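You operate a simulated robot arm through the tools that you are given. There is no shell and no other tool. Be economical: measure what you need, move in short steps, check, and stop when the job is done.

Carry out the task below with a simulated robot arm. There is one attempt and no reset: what you move stays moved.

TASK
Swap the purple stone under the magnifier for the grey paperweight.
Fine: swing the silver lens aside first and over the grey paperweight last; the purple stone goes on the brown coaster, the grey paperweight where it lay.
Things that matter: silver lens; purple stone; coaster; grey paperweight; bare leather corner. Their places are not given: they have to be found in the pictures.

It is judged by the outcome, as a careful person would: the job done as asked, and still so three seconds after it is handed in. It fails if anything else is knocked over, pushed out of place, dropped, spilled or broken.

THE ROBOT
A 6-joint arm with a two-finger parallel gripper, fixed in place. Base frame: the origin is at the foot of the arm, x ahead of it, y to its left, z up; the work surface is at about z = 0. Lengths are in mm, angles in degrees, forces in N, time in s.
With the tool pointing down near the work surface it reaches from about 160 to 420 mm from the base axis. Its first joint turns from -66.0 to 66.0 degrees. Payload 1.57 kg.
Tool frame: the origin (TCP) lies between the finger pads and is the grasp point; the fingertips stand 30 mm ahead of it; z points along the fingers, y is the line along which they close. The gripper opens to 80 mm. The fingers are 17 mm wide and 12 mm thick; the gripper's body (40 by 82 mm) begins 80 mm behind the TCP.
Orientation is that of the tool frame in the base frame, as a unit quaternion [w, x, y, z]. With the fingers straight down and closing along the base's y, the tool's x points along the base's -x, its y along +y and its z along -z.

THE INTERFACE
- The arm moves only by the tool move_arm. Its argument "commands" is a list of rows, each a list of 7 numbers: the turn, a rotation vector about the base's x, y, z in units of 90 degrees (1.0 is 90 degrees), then the shift along the base's x, y, z in units of 500 mm (1.0 is 500 mm), then the finger opening in mm, from 0 to 80. In form: [[wx, wy, wz, x, y, z, fingers], ...]. A call has 1 to 8 rows; each row is the pose to reach, as a shift and turn from the pose commanded when the call began. A call with a number of a shift or a turn outside -1 to 1 is refused whole. A row lasts 0.2 s, in which the tool goes at most 50 mm and 8.6 degrees; a call with a longer step from one row to the next is refused whole, and so is a gripper value outside its range. A pose out of reach is approached as far as the arm can. The call stops where the force on the tool passes 40 N (or 10 N more than at its start, if that is more) or the arm is blocked; 0.2 s more then pass. The fingers move at their own pace (about 153 mm/s each) and stop on an object; they squeeze with about 37 N. The grip force told is the motor's: it shows also when the fingers shut on nothing. Time passes only in rows, and 0.2 s behind the last, so rows that repeat a pose let the fingers close. It gives the time, the measured TCP pose, the force on the tool (base axes), the opening and the grip force at its end, in the units of the frame above (readings bear some noise).
- Cameras (640 x 400 px; columns grow to the right, rows downward): "scene" is fixed at [28.1, -331, 402.1]; the picture's right is [0.94, -0.35, 0.00], its down [-0.27, -0.73, -0.62] and it looks along [0.22, 0.58, -0.78] (base axes); focal length 214 px, centre (320, 200). "wrist" rides on the gripper at [-32, 0, -78] in the tool frame; the picture's right is [0.00, -1.00, 0.00], its down [0.97, 0.00, -0.24] and it looks along [0.24, 0.00, 0.97] (tool axes); focal length 218 px, centre (320, 200).
- snapshot(camera): a new picture of that camera. No time passes.
- probe_pixels(camera, pixels): for up to 12 pixels [column, row] of the newest picture of that camera ("zoom" is the newest enlarged one), the place [x, y, z] in the base frame of the surface seen there, good to about 2 mm. No time passes.
- zoom(camera, box): a new picture of the part [left, top, right, bottom] of that camera's present view, enlarged. No time passes.
- job_done(): hands the job in; it is judged then, once.

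Work in short steps. Measure before you move; look again where a grasp or a placing could have gone wrong, and mend it. You have 80 turns and 46 pictures in all, those below and enlarged ones among them. Open the gripper and draw the arm clear of the work before you hand the job in, unless the task says otherwise; then end with one line.

The tools are called after "Emit:" as a command line: name --pt "numbers of a row" for each row, then --argument value for the rest, lists and objects as JSON in quotes. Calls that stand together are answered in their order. move_arm: Moves the arm, as the interface text tells. Its arguments: {"type":"object","properties":{"commands":{"type":"array","items":{"type":"array","items":{"type":"number"}}}},"required":["commands"]} The other tools are called the same way: snapshot (camera) takes a picture; probe_pixels (camera, pixels) gives the place of the surface under pixels of a picture; zoom (camera, box) takes an enlarged picture of a part of a camera's view; job_done () hands the job in.

At the start:

```text
time: 0.0
tcp_pos: [216.2, -78.4, 261.5]
ee_rot: [0.001, -0.001, 1.0, 0.001]
ft_force: [0.2, 0.0, -0.9]
width: 80.1
grasp_force: 0.0
```

scene: 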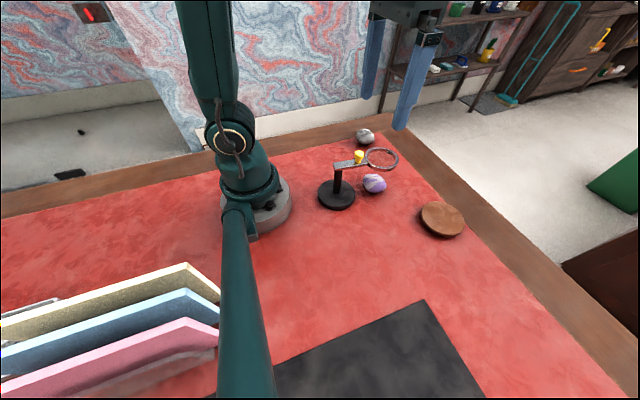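
wrist: 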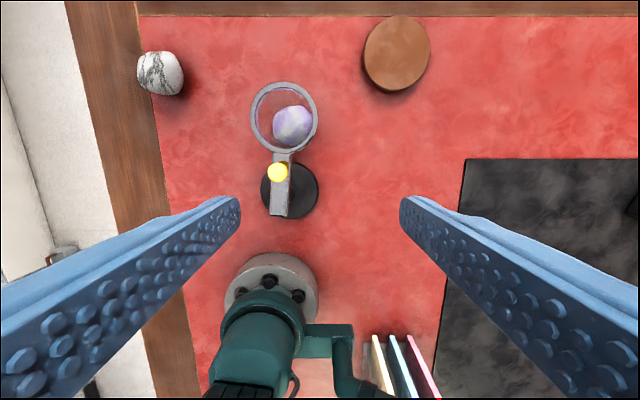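

I'll measure the lens, stone, coaster and paperweight in the wrist picture, then zoom in for detail.

Emit:
probe_pixels --camera "wrist" --pixels '[[160, 73], [293, 124], [396, 55], [278, 172], [281, 205], [284, 88], [256, 118], [314, 118], [308, 190], [282, 158], [300, 60], [184, 73]]'

Emit:
zoom --camera "wrist" --box '[120, 10, 440, 230]'

Emit:
zoom --camera "scene" --box '[300, 110, 480, 250]'

```text
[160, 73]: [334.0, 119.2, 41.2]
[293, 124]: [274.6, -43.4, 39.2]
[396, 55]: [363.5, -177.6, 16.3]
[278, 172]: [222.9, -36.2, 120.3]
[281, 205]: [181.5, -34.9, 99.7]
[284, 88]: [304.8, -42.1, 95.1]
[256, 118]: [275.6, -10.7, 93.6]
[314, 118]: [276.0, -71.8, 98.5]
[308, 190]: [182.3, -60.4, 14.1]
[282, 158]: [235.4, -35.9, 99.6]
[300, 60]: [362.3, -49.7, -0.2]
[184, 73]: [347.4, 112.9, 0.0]
```

```text
1.82 times, centred on (280, 120) of wrist
```

zoom: 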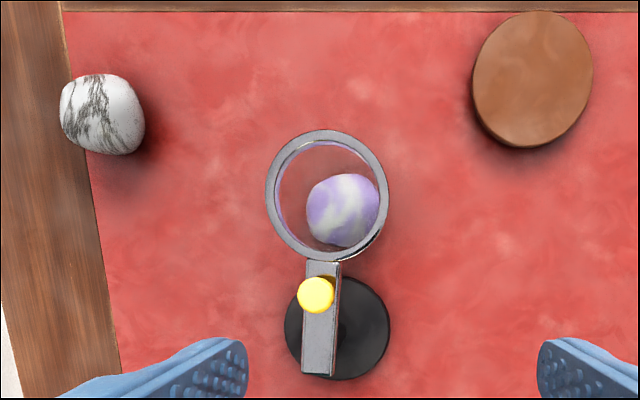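

```text
2.86 times, centred on (390, 180) of scene
```

zoom: 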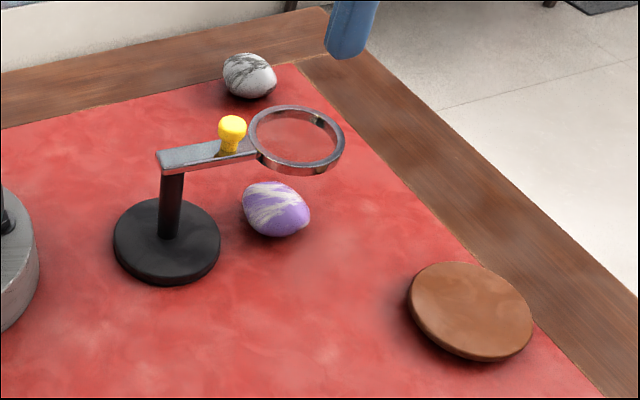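

The yellow knob is at about (223, -36, 120). The post is near (183, -38), so the lens arm turns about it. I'll go above the knob with the fingers part closed and look again.

Emit:
move_arm --pt "0 0 0 0.004 0.028 -0.045 60" --pt "0 0 0 0.009 0.056 -0.09 45" --pt "0 0 0 0.0136 0.0848 -0.135 45" --pt "0 0 0 0.0136 0.0848 -0.135 45"

Emit:
snapshot --camera "wrist"

Emit:
snapshot --camera "scene"

```text
time: 1.0
tcp_pos: [222.6, -35.8, 194.5]
ee_rot: [0.001, -0.001, 1.0, 0.001]
ft_force: [0.1, 1.0, -0.3]
width: 45.1
grasp_force: 0.0
```

```text
41 pictures are left
```

wrist: 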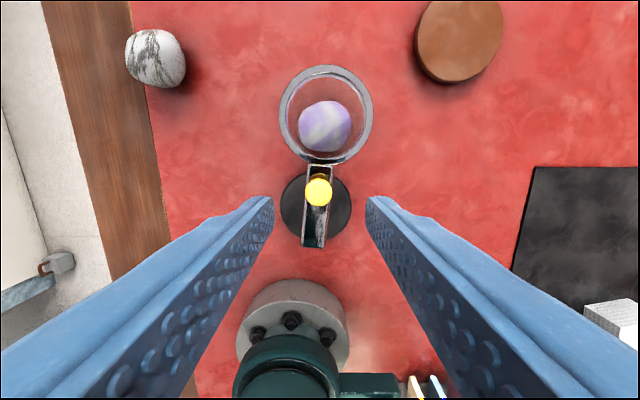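

```text
40 pictures are left
```

scene: 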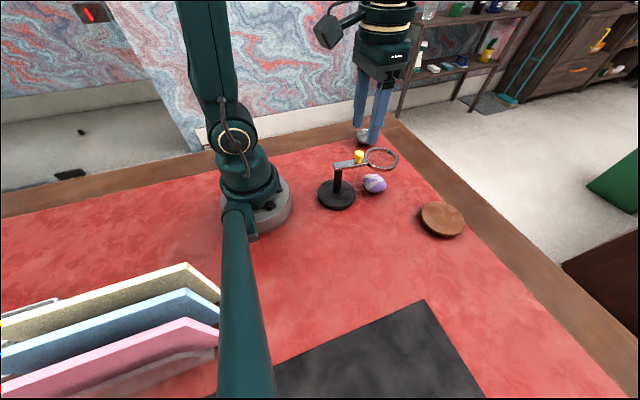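

Emit:
probe_pixels --camera "wrist" --pixels '[[319, 180], [308, 192], [330, 192], [319, 204], [306, 240], [321, 243], [284, 205], [350, 205], [326, 70], [283, 115], [371, 115], [326, 160]]'

Emit:
zoom --camera "wrist" --box '[240, 50, 400, 260]'

```text
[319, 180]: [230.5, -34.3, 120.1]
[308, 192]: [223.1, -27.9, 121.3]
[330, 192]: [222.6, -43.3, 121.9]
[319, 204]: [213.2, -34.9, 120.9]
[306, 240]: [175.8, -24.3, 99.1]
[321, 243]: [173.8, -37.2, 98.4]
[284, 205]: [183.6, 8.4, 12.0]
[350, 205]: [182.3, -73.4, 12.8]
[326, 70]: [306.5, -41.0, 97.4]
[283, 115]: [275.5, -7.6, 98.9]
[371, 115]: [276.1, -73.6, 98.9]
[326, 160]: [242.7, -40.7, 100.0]
```

```text
1.90 times, centred on (320, 155) of wrist
```

zoom: 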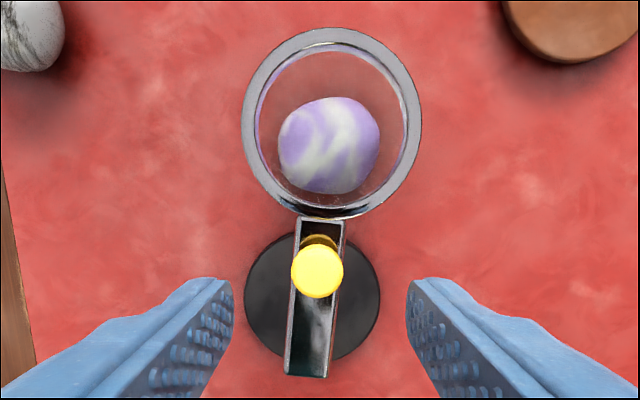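

The knob centre is about (222, -35.5) and the post axis about (183, -33). I'll lower so the fingertips straddle the knob above the lens arm, then narrow to a loose cage.

Emit:
move_arm --pt "0 0 0 0 0 -0.06 45" --pt "0 0 0 0 0 -0.1 45" --pt "0 0 0 0 0 -0.118 45" --pt "0 0 0 0 0 -0.118 24" --pt "0 0 0 0 0 -0.118 24"

Emit:
zoom --camera "scene" --box '[300, 90, 480, 230]'

```text
time: 2.2
tcp_pos: [224.2, -34.8, 135.7]
ee_rot: [0.001, 0.0, 1.0, 0.001]
ft_force: [0.2, 0.2, -1.0]
width: 24.0
grasp_force: 0.0
```

```text
2.86 times, centred on (390, 160) of scene
```

zoom: 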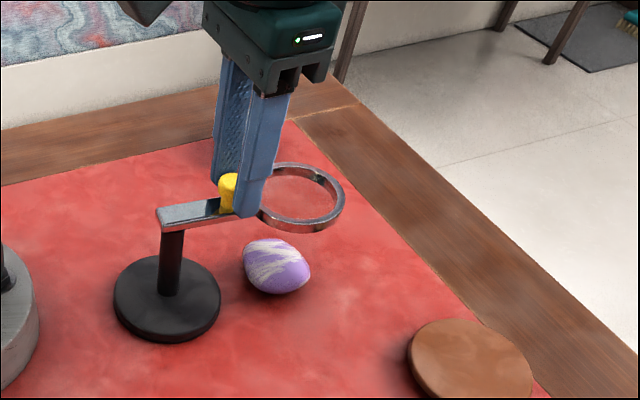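

The knob is caged and there's no contact force. I'll swing the first 32° anticlockwise (toward +y) about the post, turning the tool with it.

Emit:
move_arm --pt "0 0 0.0444 0 0.0056 0 24" --pt "0 0 0.0889 0 0.0112 0 24" --pt "0 0 0.1333 -0.0005 0.0168 0 24" --pt "0 0 0.1778 -0.0014 0.0223 0 24" --pt "0 0 0.2222 -0.0028 0.0277 0 24" --pt "0 0 0.2667 -0.0045 0.0331 0 24" --pt "0 0 0.3111 -0.0066 0.0383 0 24" --pt "0 0 0.3556 -0.009 0.0433 0 24"

Emit:
zoom --camera "scene" --box '[300, 90, 480, 230]'

```text
time: 4.0
tcp_pos: [218.4, -14.4, 135.2]
ee_rot: [0.001, -0.276, 0.961, 0.001]
ft_force: [0.4, -0.7, -0.7]
width: 24.3
grasp_force: 0.1
```

```text
2.86 times, centred on (390, 160) of scene
```

zoom: 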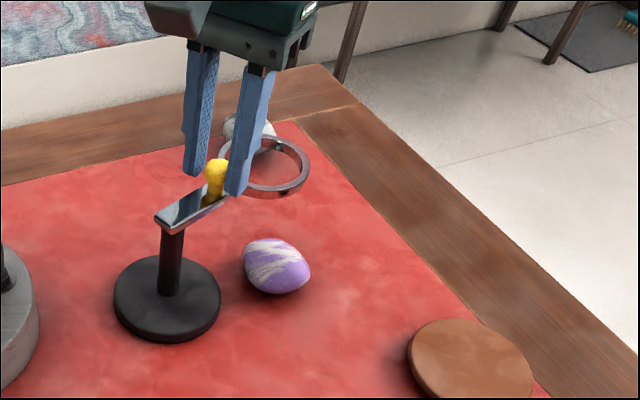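

The lens arm turned about 32° and the base stayed put. I'll continue to about 86°.

Emit:
move_arm --pt "0 0 0.0778 -0.0051 0.0084 0 24" --pt "0 0 0.1556 -0.0111 0.0161 0 24" --pt "0 0 0.2333 -0.0181 0.023 0 24" --pt "0 0 0.3111 -0.0258 0.029 0 24" --pt "0 0 0.3889 -0.0342 0.034 0 24" --pt "0 0 0.4667 -0.0432 0.0379 0 24" --pt "0 0 0.5444 -0.0526 0.0408 0 24" --pt "0 0 0.6 -0.0595 0.0421 0 24"

Emit:
zoom --camera "scene" --box '[300, 90, 480, 230]'

```text
time: 5.8
tcp_pos: [188.4, 7.3, 134.7]
ee_rot: [0.0, -0.683, 0.73, 0.001]
ft_force: [1.0, -0.3, 0.3]
width: 24.0
grasp_force: 0.3
```

```text
2.86 times, centred on (390, 160) of scene
```

zoom: 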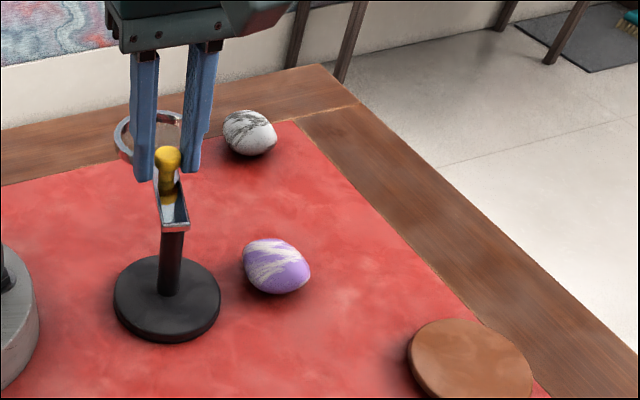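

The lens is aside. I'll lift straight up, then turn back and go over the purple stone.

Emit:
move_arm --pt "0 0 0 0 0 0 30" --pt "0 0 0 0 0 0.08 30" --pt "0 0 0 0 0 0.16 30"

Emit:
move_arm --pt "0 0 -0.09 0.02 -0.013 0 50" --pt "0 0 -0.18 0.04 -0.026 0 80" --pt "0 0 -0.27 0.06 -0.039 0 80" --pt "0 0 -0.36 0.08 -0.052 0 80" --pt "0 0 -0.45 0.1 -0.065 0 80" --pt "0 0 -0.54 0.12 -0.078 0 80" --pt "0 0 -0.63 0.135 -0.091 0 80" --pt "0 0 -0.72 0.15 -0.104 0 80"

Emit:
move_arm --pt "0 0 -0.09 0 0 0 80" --pt "0 0 -0.18 0 0 0 80" --pt "0 0 -0.2356 0 0 0 80" --pt "0 0 -0.2356 0 0 0 80"

Emit:
snapshot --camera "wrist"

```text
time: 6.6
tcp_pos: [188.7, 7.8, 215.1]
ee_rot: [0.0, -0.682, 0.731, 0.001]
ft_force: [0.2, 0.7, 0.3]
width: 30.0
grasp_force: 0.0
```

```text
time: 8.4
tcp_pos: [263.4, -43.9, 215.2]
ee_rot: [0.002, -0.183, 0.983, 0.002]
ft_force: [0.1, 0.4, 0.1]
width: 80.5
grasp_force: 0.1
```

```text
time: 9.4
tcp_pos: [263.7, -46.0, 215.0]
ee_rot: [0.001, 0.0, 1.0, 0.001]
ft_force: [-0.8, -0.6, 0.6]
width: 80.1
grasp_force: 0.0
```

```text
35 pictures are left
```

wrist: 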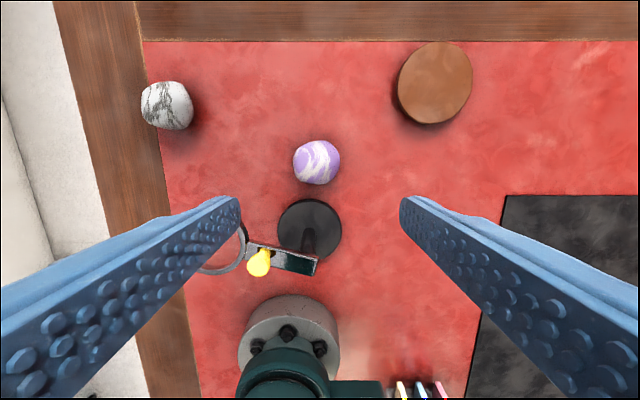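

The stone is seen without the lens at about (317, 162). I'll measure the stone, coaster and paperweight.

Emit:
zoom --camera "wrist" --box '[280, 130, 360, 195]'

Emit:
probe_pixels --camera "wrist" --pixels '[[317, 162], [296, 162], [337, 162], [317, 143], [317, 181], [435, 82], [435, 45], [435, 120], [402, 82], [468, 82], [168, 105], [146, 105]]'

Emit:
zoom --camera "scene" --box '[340, 120, 420, 200]'

```text
6.15 times, centred on (320, 162) of wrist
```

zoom: 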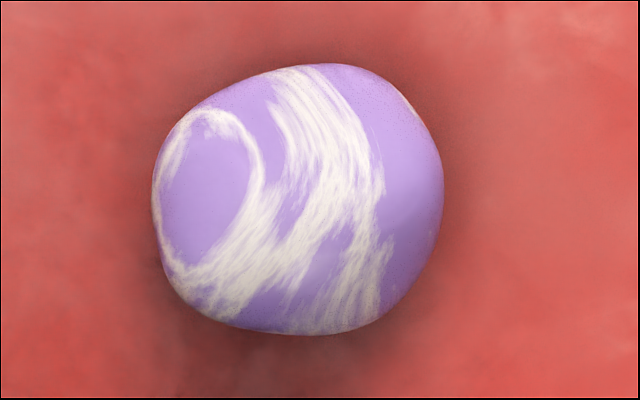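

```text
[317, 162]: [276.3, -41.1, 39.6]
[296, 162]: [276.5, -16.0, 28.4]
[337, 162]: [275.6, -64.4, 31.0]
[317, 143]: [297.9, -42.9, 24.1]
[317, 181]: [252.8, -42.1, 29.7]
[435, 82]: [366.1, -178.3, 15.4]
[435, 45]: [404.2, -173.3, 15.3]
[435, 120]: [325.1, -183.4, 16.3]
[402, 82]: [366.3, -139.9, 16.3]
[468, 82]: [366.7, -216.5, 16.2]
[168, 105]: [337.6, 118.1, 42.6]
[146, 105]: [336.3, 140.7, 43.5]
```

```text
5.00 times, centred on (380, 160) of scene
```

zoom: 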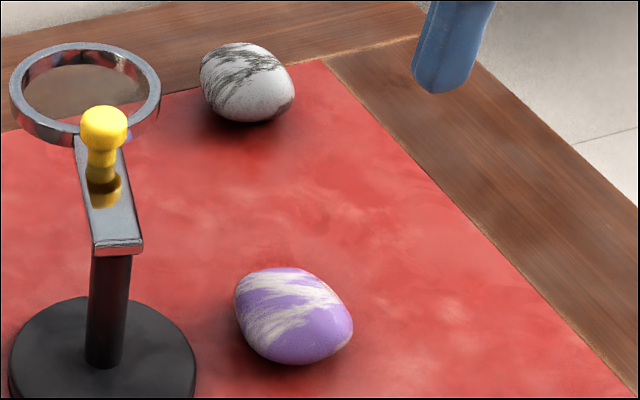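

The stone is centred at about (275.5, -41), 46 × 49 mm across and 40 mm tall. I'll move over it and go down with the fingers open, stopping the tips just above the table.

Emit:
move_arm --pt "0 0 0 0.024 0.0095 0 80" --pt "0 0 0 0.024 0.0095 -0.09 80" --pt "0 0 0 0.024 0.0095 -0.18 80" --pt "0 0 0 0.024 0.0095 -0.26 80" --pt "0 0 0 0.024 0.0095 -0.33 80" --pt "0 0 0 0.024 0.0095 -0.36 80" --pt "0 0 0 0.024 0.0095 -0.36 80"

Emit:
snapshot --camera "wrist"

```text
time: 11.0
tcp_pos: [278.9, -40.6, 35.8]
ee_rot: [0.0, -0.001, 1.0, 0.001]
ft_force: [-0.2, -0.7, -0.1]
width: 80.0
grasp_force: 0.1
```

```text
32 pictures are left
```

wrist: 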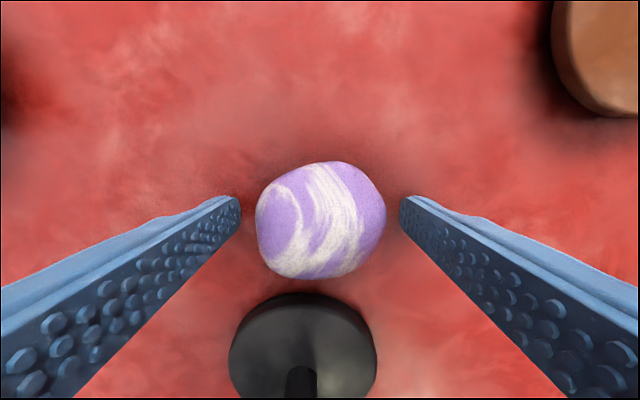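

I'm centred in y and about 3 mm too far in x, so I'll correct that and close.

Emit:
move_arm --pt "0 0 0 -0.006 0 0 80" --pt "0 0 0 -0.006 0 0 60" --pt "0 0 0 -0.006 0 0 42" --pt "0 0 0 -0.006 0 0 38" --pt "0 0 0 -0.006 0 0 38"

```text
time: 12.2
tcp_pos: [273.6, -40.3, 35.5]
ee_rot: [0.0, -0.001, 1.0, 0.002]
ft_force: [-0.9, -1.2, -0.6]
width: 58.9
grasp_force: 36.3
```

It gripped at 58.9 mm with 36 N. I'll lift slowly and check.

Emit:
move_arm --pt "0 0 0 0 0 0.02 38" --pt "0 0 0 0 0 0.06 38" --pt "0 0 0 0 0 0.1 38" --pt "0 0 0 0 0 0.16 38" --pt "0 0 0 0 0 0.16 38"

Emit:
snapshot --camera "wrist"

Emit:
zoom --camera "scene" --box '[300, 90, 480, 230]'

```text
time: 13.4
tcp_pos: [273.7, -40.6, 114.6]
ee_rot: [0.0, 0.0, 1.0, 0.0]
ft_force: [-0.2, -0.3, -1.6]
width: 58.7
grasp_force: 37.5
```

```text
31 pictures are left
```

wrist: 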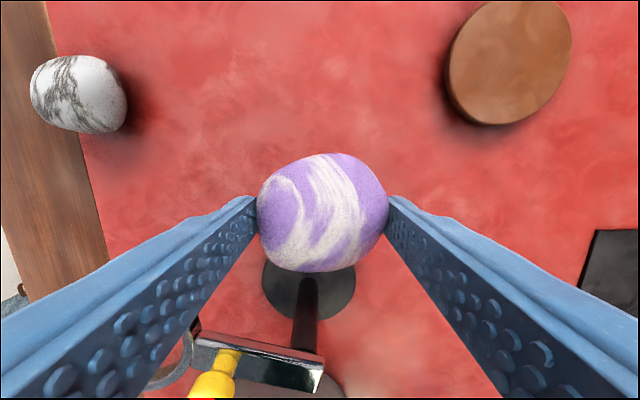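

```text
2.86 times, centred on (390, 160) of scene
```

zoom: 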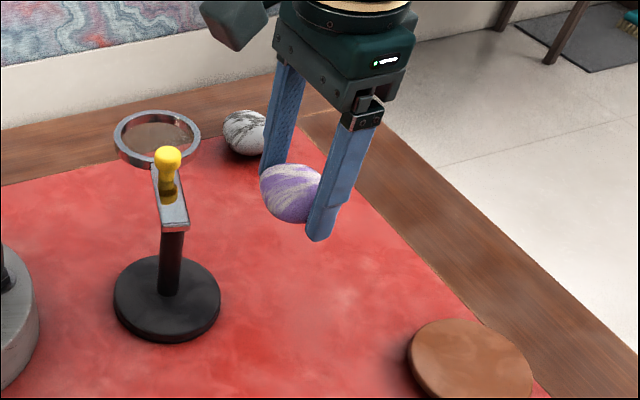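

The stone is held. The coaster centre is about (365, -178) with its top at z≈16. I'll carry the stone over it.

Emit:
move_arm --pt "0 0 0 0.03 -0.046 0 38" --pt "0 0 0 0.06 -0.092 0 38" --pt "0 0 0 0.09 -0.138 0 38" --pt "0 0 0 0.12 -0.184 0 38" --pt "0 0 0 0.15 -0.23 0 38" --pt "0 0 0 0.18 -0.274 0 38" --pt "0 0 0 0.18 -0.274 0 38"

Emit:
snapshot --camera "wrist"

Emit:
zoom --camera "scene" --box '[370, 110, 530, 250]'

```text
time: 15.0
tcp_pos: [360.8, -178.2, 115.2]
ee_rot: [-0.001, 0.0, 1.0, 0.001]
ft_force: [0.6, 0.5, -1.5]
width: 58.9
grasp_force: 37.6
```

```text
29 pictures are left
```

wrist: 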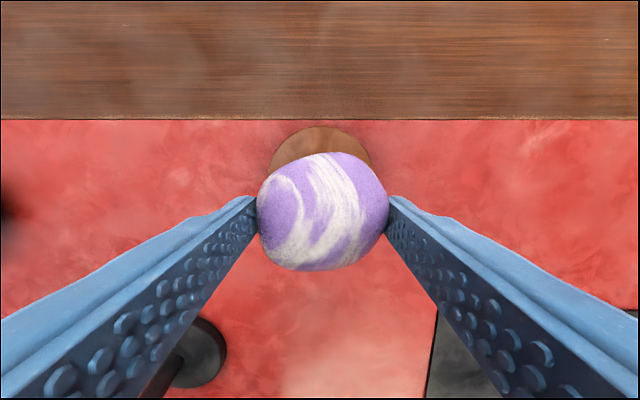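

```text
2.86 times, centred on (450, 180) of scene
```

zoom: 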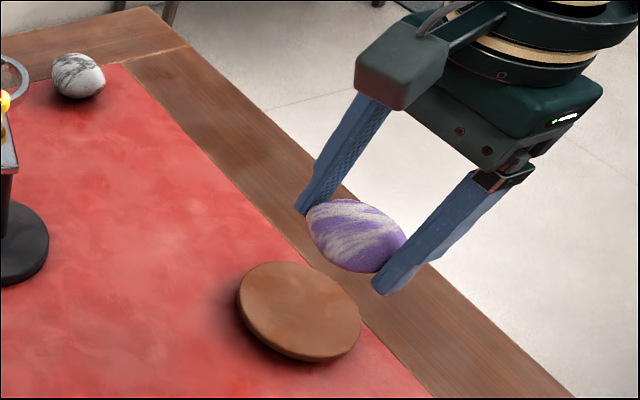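

The position agrees with the coaster centre. I'll lower in steps to just above contact.

Emit:
move_arm --pt "0 0 0 0.004 0 -0.04 38" --pt "0 0 0 0.004 0 -0.08 38" --pt "0 0 0 0.004 0 -0.11 38" --pt "0 0 0 0.004 0 -0.121 38" --pt "0 0 0 0.004 0 -0.125 38" --pt "0 0 0 0.004 0 -0.125 38"

Emit:
zoom --camera "scene" --box '[370, 150, 510, 260]'

```text
time: 16.4
tcp_pos: [364.2, -176.9, 52.2]
ee_rot: [0.001, -0.001, 1.0, 0.001]
ft_force: [-0.4, 0.3, -0.2]
width: 58.6
grasp_force: 36.8
```

```text
3.64 times, centred on (440, 205) of scene
```

zoom: 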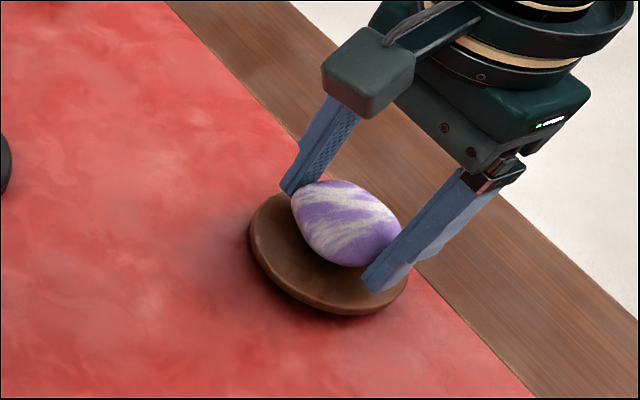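

The load has dropped from -1.5 N to about 0, so the stone is resting on the coaster. I'll open gradually and lift.

Emit:
move_arm --pt "0 0 0 0 0 0 57" --pt "0 0 0 0 0 0 60" --pt "0 0 0 0 0 0 66" --pt "0 0 0 0 0 0 80" --pt "0 0 0 0 0 0 80" --pt "0 0 0 0 0 0.06 80" --pt "0 0 0 0 0 0.15 80" --pt "0 0 0 0 0 0.24 80"

Emit:
zoom --camera "scene" --box '[370, 150, 510, 260]'

```text
time: 18.2
tcp_pos: [348.0, -168.9, 165.1]
ee_rot: [0.0, 0.0, 1.0, 0.002]
ft_force: [0.3, -0.1, 0.5]
width: 79.9
grasp_force: 0.0
out of reach, approached as far as the arm can: row 8
```

```text
3.64 times, centred on (440, 205) of scene
```

zoom: 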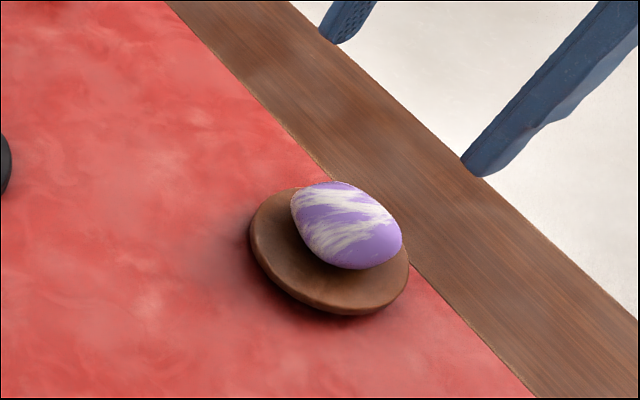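

The purple stone sits on the coaster. Next I'll go across to the grey paperweight near (336, 119) for a close look.

Emit:
move_arm --pt "0 0 0 -0.05 0.06 0 80" --pt "0 0 0 -0.1 0.13 0 80" --pt "0 0 0 -0.12 0.2 0 80" --pt "0 0 0 -0.12 0.28 0 80" --pt "0 0 0 -0.12 0.36 0 80" --pt "0 0 0 -0.12 0.44 0 80" --pt "0 0 0 -0.12 0.52 0 80" --pt "0 0 0 -0.12 0.57 0 80"

Emit:
snapshot --camera "wrist"

```text
time: 20.0
tcp_pos: [290.0, 113.8, 167.5]
ee_rot: [0.001, 0.0, 1.0, 0.001]
ft_force: [-0.4, 0.0, 0.3]
width: 79.9
grasp_force: 0.1
```

```text
25 pictures are left
```

wrist: 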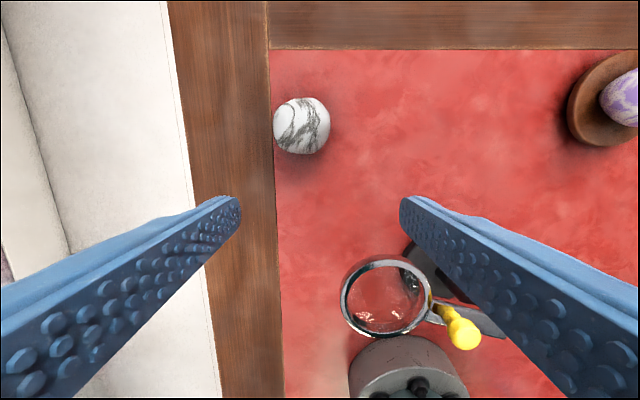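

The paperweight is at about (301, 126). I'll measure it and the wooden border beside it.

Emit:
probe_pixels --camera "wrist" --pixels '[[301, 126], [276, 126], [327, 126], [301, 100], [301, 151], [262, 126], [245, 126], [278, 140], [301, 40], [388, 260], [345, 300], [432, 300]]'

Emit:
zoom --camera "wrist" --box '[250, 80, 350, 170]'

```text
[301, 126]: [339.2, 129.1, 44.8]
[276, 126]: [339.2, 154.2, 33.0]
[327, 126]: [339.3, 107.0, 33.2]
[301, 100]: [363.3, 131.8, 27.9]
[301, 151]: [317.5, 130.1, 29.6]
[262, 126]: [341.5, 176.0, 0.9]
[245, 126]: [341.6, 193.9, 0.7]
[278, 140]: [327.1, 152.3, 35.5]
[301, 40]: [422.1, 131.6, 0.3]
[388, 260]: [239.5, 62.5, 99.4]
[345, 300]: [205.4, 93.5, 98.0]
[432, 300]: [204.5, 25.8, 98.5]
```

```text
4.44 times, centred on (300, 125) of wrist
```

zoom: 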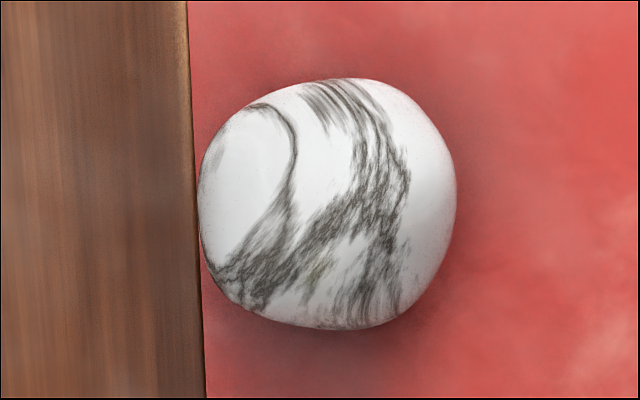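

The paperweight is centred at about (340, 130.5) and 45 mm tall, and the border is level with the leather. I'll position above it and look before going down.

Emit:
move_arm --pt "0 0 0 0.05 0.017 0 80" --pt "0 0 0 0.098 0.0334 -0.03 80" --pt "0 0 0 0.098 0.0334 -0.11 80" --pt "0 0 0 0.098 0.0334 -0.13 80" --pt "0 0 0 0.098 0.0334 -0.13 80"

Emit:
snapshot --camera "wrist"

```text
time: 21.2
tcp_pos: [338.0, 130.2, 98.9]
ee_rot: [0.001, -0.001, 1.0, 0.001]
ft_force: [1.1, 0.7, -0.3]
width: 80.0
grasp_force: 0.1
```

```text
23 pictures are left
```

wrist: 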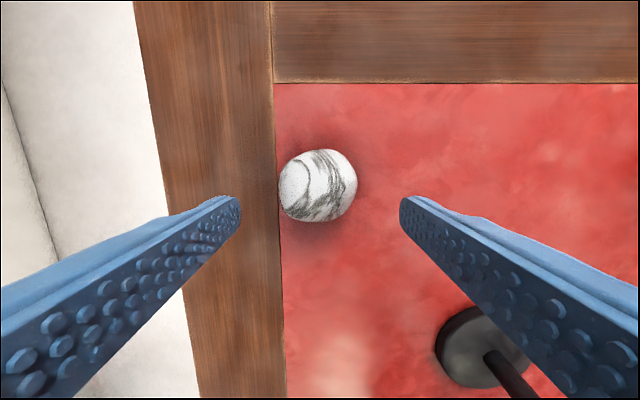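

It is centred between the fingers, at (318, 186). I'll go down.

Emit:
move_arm --pt "0 0 0 0.002 0 -0.05 80" --pt "0 0 0 0.002 0 -0.1 80" --pt "0 0 0 0.002 0 -0.12 80" --pt "0 0 0 0.002 0 -0.127 80" --pt "0 0 0 0.002 0 -0.127 80"

Emit:
snapshot --camera "wrist"

```text
time: 22.4
tcp_pos: [339.0, 131.3, 37.2]
ee_rot: [0.001, -0.002, 1.0, 0.001]
ft_force: [-0.7, 1.0, 0.5]
width: 79.9
grasp_force: 0.0
```

```text
22 pictures are left
```

wrist: 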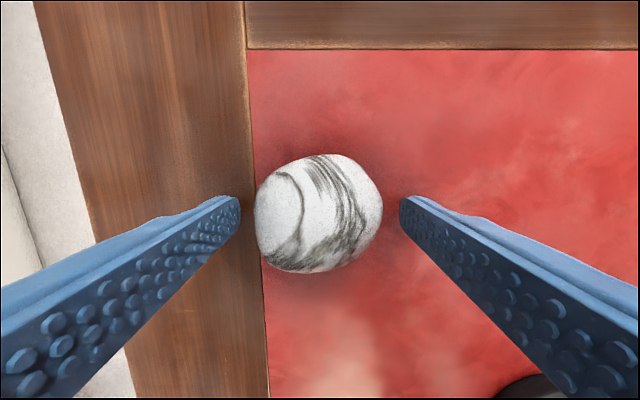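

Centred. I'll close on it and lift.

Emit:
move_arm --pt "0 0 0 0 0 0 62" --pt "0 0 0 0 0 0 45" --pt "0 0 0 0 0 0 40" --pt "0 0 0 0 0 0 40" --pt "0 0 0 0 0 0.02 40" --pt "0 0 0 0 0 0.06 40" --pt "0 0 0 0 0 0.12 40" --pt "0 0 0 0 0 0.16 40"

Emit:
snapshot --camera "wrist"

```text
time: 24.2
tcp_pos: [340.7, 129.9, 117.4]
ee_rot: [0.001, -0.001, 1.0, 0.001]
ft_force: [0.7, 0.4, -1.8]
width: 56.7
grasp_force: 36.9
```

```text
21 pictures are left
```

wrist: 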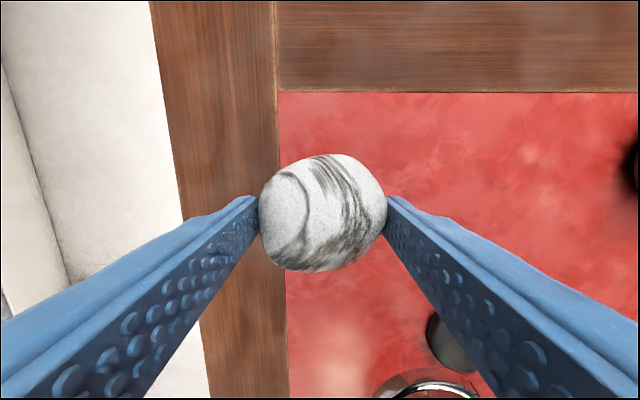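

The paperweight is held at 56.7 mm. I'll carry it in front of the lens to the purple stone's old spot (275.5, -41).

Emit:
move_arm --pt "0 0 0 0 -0.07 0 40" --pt "0 0 0 0 -0.14 0 40" --pt "0 0 0 0 -0.21 0 40" --pt "0 0 0 -0.02 -0.28 0 40" --pt "0 0 0 -0.07 -0.341 0 40" --pt "0 0 0 -0.132 -0.341 0 40" --pt "0 0 0 -0.132 -0.341 0 40"

Emit:
move_arm --pt "0 0 0 0 0 -0.04 40" --pt "0 0 0 0 0 -0.08 40" --pt "0 0 0 0 0 -0.12 40" --pt "0 0 0 0 0 -0.146 40" --pt "0 0 0 0 0 -0.156 40" --pt "0 0 0 0 0 -0.156 40"

Emit:
zoom --camera "scene" --box '[300, 110, 480, 250]'

```text
time: 25.8
tcp_pos: [270.9, -39.4, 116.6]
ee_rot: [0.001, -0.001, 1.0, 0.001]
ft_force: [-0.1, 0.8, -1.6]
width: 56.7
grasp_force: 36.7
```

```text
time: 27.2
tcp_pos: [272.6, -39.9, 39.4]
ee_rot: [0.001, -0.001, 1.0, 0.001]
ft_force: [0.1, -0.3, -1.8]
width: 56.7
grasp_force: 37.1
```

```text
2.86 times, centred on (390, 180) of scene
```

zoom: 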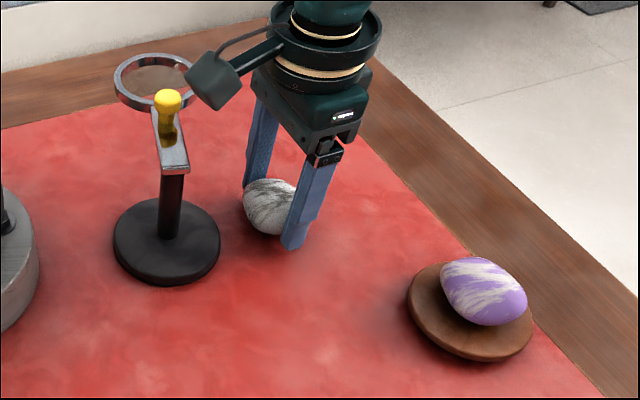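

It is still about 2 mm up with the full load on it. I'll lower the last bit until the load drops.

Emit:
move_arm --pt "0 0 0 0.002 -0.001 -0.003 40" --pt "0 0 0 0.002 -0.001 -0.005 40" --pt "0 0 0 0.002 -0.001 -0.005 40"

```text
time: 28.0
tcp_pos: [273.2, -40.9, 37.7]
ee_rot: [0.002, -0.001, 1.0, 0.0]
ft_force: [-8.9, -6.9, 26.6]
width: 56.6
grasp_force: 37.1
```

It touched at 26 N. I'll ease up half a millimetre, then open and lift.

Emit:
move_arm --pt "0 0 0 0 0 0.001 40" --pt "0 0 0 0 0 0.001 55" --pt "0 0 0 0 0 0.001 60" --pt "0 0 0 0 0 0.001 70" --pt "0 0 0 0 0 0.001 80" --pt "0 0 0 0 0 0.001 80"

Emit:
move_arm --pt "0 0 0 0 0 0.05 80" --pt "0 0 0 0 0 0.14 80" --pt "0 0 0 0 0 0.23 80" --pt "0 0 0 0 0 0.32 80" --pt "0 0 0 0 0 0.36 80" --pt "0 0 0 0 0 0.36 80"

Emit:
snapshot --camera "wrist"

Emit:
zoom --camera "scene" --box '[300, 110, 480, 250]'

```text
time: 29.4
tcp_pos: [273.9, -40.1, 36.9]
ee_rot: [0.001, -0.001, 1.0, 0.0]
ft_force: [-0.6, -0.2, 0.0]
width: 80.1
grasp_force: 0.1
```

```text
time: 30.8
tcp_pos: [273.3, -41.4, 215.9]
ee_rot: [0.001, -0.001, 1.0, 0.0]
ft_force: [-0.1, 0.0, -0.1]
width: 80.1
grasp_force: 0.0
```

```text
19 pictures are left
```

wrist: 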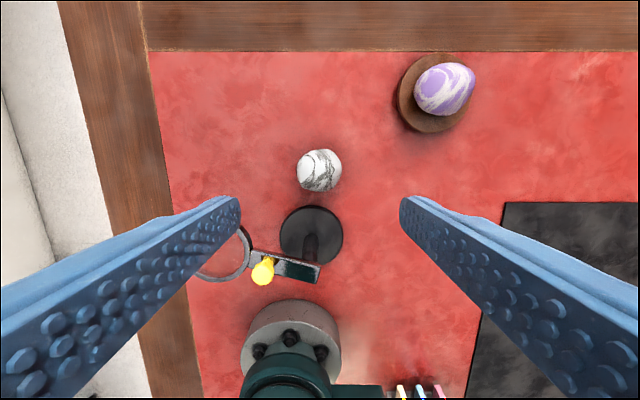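

```text
2.86 times, centred on (390, 180) of scene
```

zoom: 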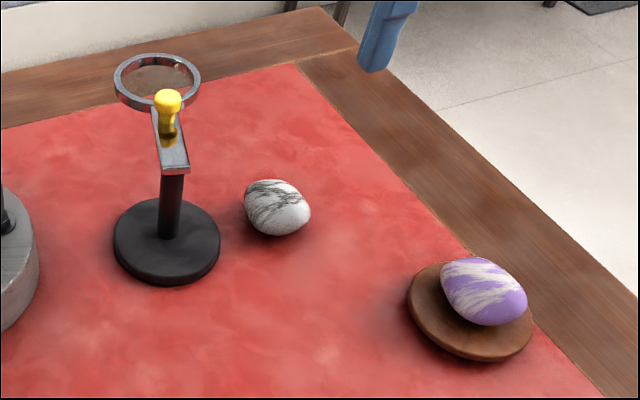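

Emit:
probe_pixels --camera "wrist" --pixels '[[319, 170], [299, 170], [340, 170], [319, 151], [319, 190], [445, 88], [416, 88], [474, 88], [445, 65], [445, 113], [263, 270], [435, 130]]'

Emit:
probe_pixels --camera "scene" --pixels '[[423, 210], [440, 232], [459, 230]]'

Emit:
zoom --camera "wrist" --box '[380, 40, 500, 140]'

```text
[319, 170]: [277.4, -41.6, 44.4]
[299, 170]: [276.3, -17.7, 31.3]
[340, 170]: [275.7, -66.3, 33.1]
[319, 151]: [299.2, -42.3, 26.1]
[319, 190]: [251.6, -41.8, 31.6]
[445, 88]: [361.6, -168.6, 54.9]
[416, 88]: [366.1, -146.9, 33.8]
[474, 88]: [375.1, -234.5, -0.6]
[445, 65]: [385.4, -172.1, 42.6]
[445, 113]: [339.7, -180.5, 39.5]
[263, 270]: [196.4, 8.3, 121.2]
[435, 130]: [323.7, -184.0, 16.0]
```

```text
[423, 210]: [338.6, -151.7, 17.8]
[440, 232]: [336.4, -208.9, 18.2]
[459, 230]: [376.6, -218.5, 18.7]
```

```text
4.00 times, centred on (440, 90) of wrist
```

zoom: 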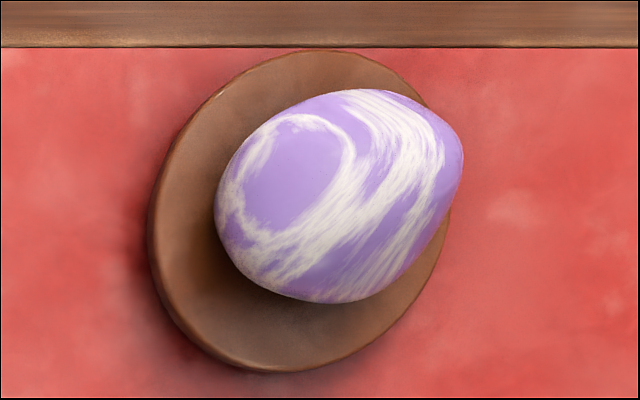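

The paperweight now lies at (276, -42), where the stone was, and the stone rests on the coaster with its top at z=55. I'll go back above the knob, with the tool turned 86°.

Emit:
move_arm --pt "0 0 0.09 -0.02 0.012 0 60" --pt "0 0 0.18 -0.04 0.024 0 45" --pt "0 0 0.27 -0.06 0.036 0 45" --pt "0 0 0.36 -0.08 0.048 0 45" --pt "0 0 0.45 -0.1 0.06 0 45" --pt "0 0 0.54 -0.12 0.072 0 45" --pt "0 0 0.63 -0.14 0.084 0 45" --pt "0 0 0.72 -0.1694 0.0964 0 45"

Emit:
move_arm --pt "0 0 0.09 0 0 0 45" --pt "0 0 0.18 0 0 0 45" --pt "0 0 0.2356 0 0 0 45" --pt "0 0 0.2356 0 0 0 45"

Emit:
snapshot --camera "wrist"

```text
time: 32.6
tcp_pos: [189.1, 7.3, 217.2]
ee_rot: [0.0, -0.538, 0.843, 0.001]
ft_force: [0.3, -1.1, 0.7]
width: 45.0
grasp_force: 0.0
```

```text
time: 33.6
tcp_pos: [189.5, 6.2, 217.2]
ee_rot: [0.0, -0.683, 0.731, 0.001]
ft_force: [1.4, -0.6, 0.4]
width: 45.0
grasp_force: 0.0
```

```text
16 pictures are left
```

wrist: 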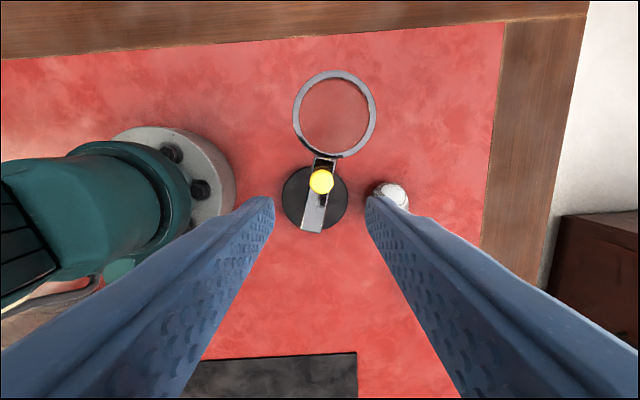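

The knob is centred between the fingers, at (321, 181). I'll lower and cage it.

Emit:
move_arm --pt "0 0 0 0 0.001 -0.08 45" --pt "0 0 0 0 0.001 -0.14 45" --pt "0 0 0 0 0.001 -0.163 45" --pt "0 0 0 0 0.001 -0.163 24" --pt "0 0 0 0 0.001 -0.163 24"

Emit:
zoom --camera "scene" --box '[300, 90, 480, 230]'

```text
time: 34.8
tcp_pos: [189.0, 8.2, 135.1]
ee_rot: [0.0, -0.682, 0.731, 0.001]
ft_force: [-0.4, -0.2, 0.8]
width: 24.1
grasp_force: 0.0
```

```text
2.86 times, centred on (390, 160) of scene
```

zoom: 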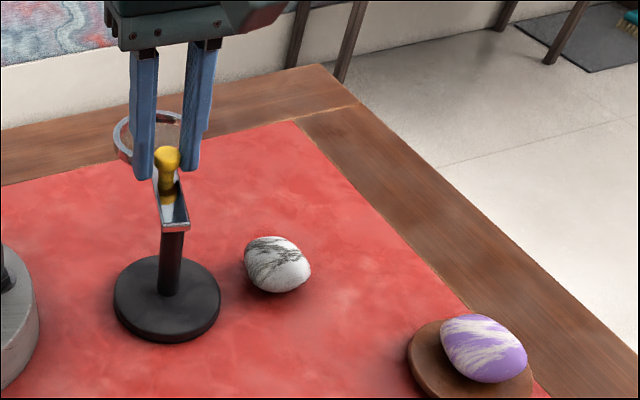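

The knob is caged. I'll swing back about the post, first to 32°.

Emit:
move_arm --pt "0 0 -0.0778 0.0096 -0.002 0 24" --pt "0 0 -0.1556 0.0189 -0.0051 0 24" --pt "0 0 -0.2333 0.0277 -0.0094 0 24" --pt "0 0 -0.3111 0.0359 -0.0147 0 24" --pt "0 0 -0.3889 0.0434 -0.021 0 24" --pt "0 0 -0.4667 0.0502 -0.0281 0 24" --pt "0 0 -0.5444 0.0559 -0.036 0 24" --pt "0 0 -0.6 0.0595 -0.0421 0 24"

Emit:
move_arm --pt "0 0 -0.0556 0.0032 -0.0063 0 24" --pt "0 0 -0.1111 0.0057 -0.0128 0 24" --pt "0 0 -0.1667 0.0074 -0.0193 0 24" --pt "0 0 -0.2222 0.0085 -0.0265 0 24" --pt "0 0 -0.2778 0.009 -0.0335 0 24" --pt "0 0 -0.3222 0.0091 -0.0391 0 24" --pt "0 0 -0.3556 0.009 -0.0433 0 24" --pt "0 0 -0.3889 0.0087 -0.0475 0 24"

Emit:
snapshot --camera "wrist"

Emit:
zoom --camera "scene" --box '[300, 90, 480, 230]'

```text
time: 36.6
tcp_pos: [220.0, -13.1, 135.8]
ee_rot: [0.001, -0.274, 0.962, 0.0]
ft_force: [-0.1, -0.3, 0.2]
width: 24.3
grasp_force: 0.8
```

```text
time: 38.4
tcp_pos: [224.1, -35.8, 135.9]
ee_rot: [0.001, 0.026, 1.0, 0.001]
ft_force: [1.0, 0.6, -0.9]
width: 24.4
grasp_force: 0.2
```

```text
14 pictures are left
```

wrist: 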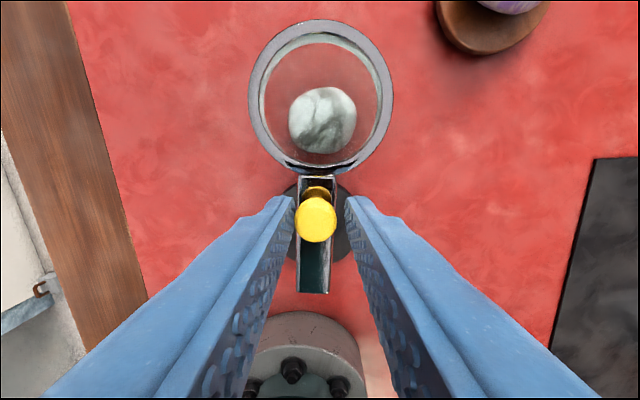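

```text
2.86 times, centred on (390, 160) of scene
```

zoom: 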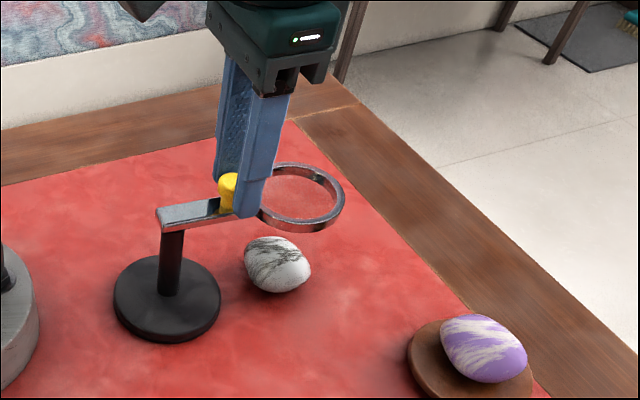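

The lens is nearly back over the paperweight. I'll measure the ring centre.

Emit:
probe_pixels --camera "wrist" --pixels '[[253, 100], [387, 100], [318, 24], [325, 170], [316, 205], [302, 220], [331, 220]]'

```text
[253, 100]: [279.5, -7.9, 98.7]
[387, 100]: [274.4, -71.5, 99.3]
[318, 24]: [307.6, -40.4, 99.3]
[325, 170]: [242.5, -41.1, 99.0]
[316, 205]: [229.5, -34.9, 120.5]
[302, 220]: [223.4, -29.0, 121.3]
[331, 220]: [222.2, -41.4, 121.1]
```

The ring centre is about (276, -40) and the paperweight about (276, -42), so they line up. I'll open, lift straight up and draw clear.

Emit:
move_arm --pt "0 0 0 0 0 0 45" --pt "0 0 0 0 0 0 45" --pt "0 0 0 0 0 0.08 45" --pt "0 0 0 0 0 0.16 45" --pt "0 0 0 0 0 0.25 60" --pt "0 0 0 -0.01 -0.06 0.25 80" --pt "0 0 0 -0.01 -0.08 0.25 80"

Emit:
snapshot --camera "wrist"

Emit:
snapshot --camera "scene"

```text
time: 40.0
tcp_pos: [219.8, -76.2, 260.9]
ee_rot: [0.001, 0.025, 1.0, 0.001]
ft_force: [0.6, 0.2, -0.5]
width: 79.8
grasp_force: 0.1
```

```text
12 pictures are left
```

wrist: 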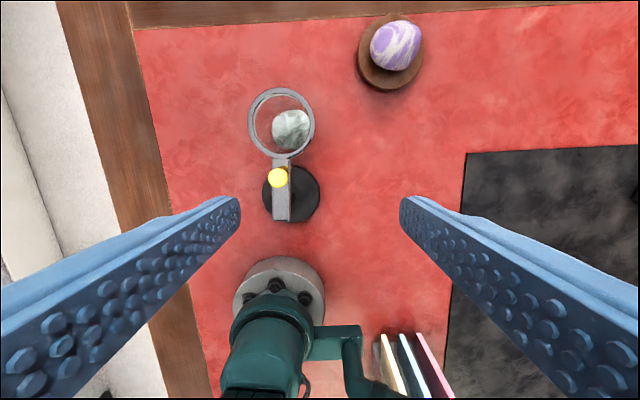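

```text
11 pictures are left
```

scene: 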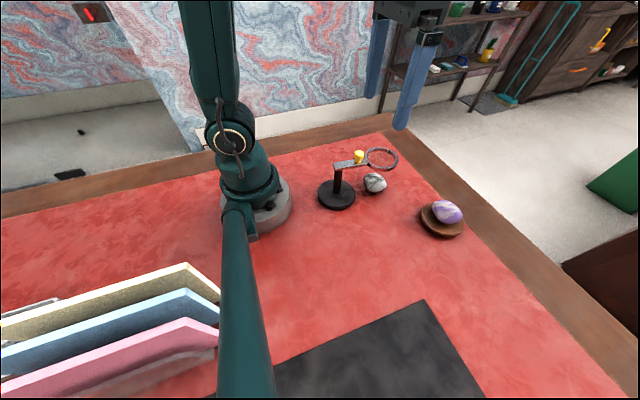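

The lens is over the grey paperweight, the purple stone is on the coaster, nothing else has moved and the arm is clear. I'm handing it in.

Emit:
job_done

```text
The job is handed in.
```

The swap is done: the purple stone is on the brown coaster, the grey paperweight lies where the stone was, and the silver lens is back over it.
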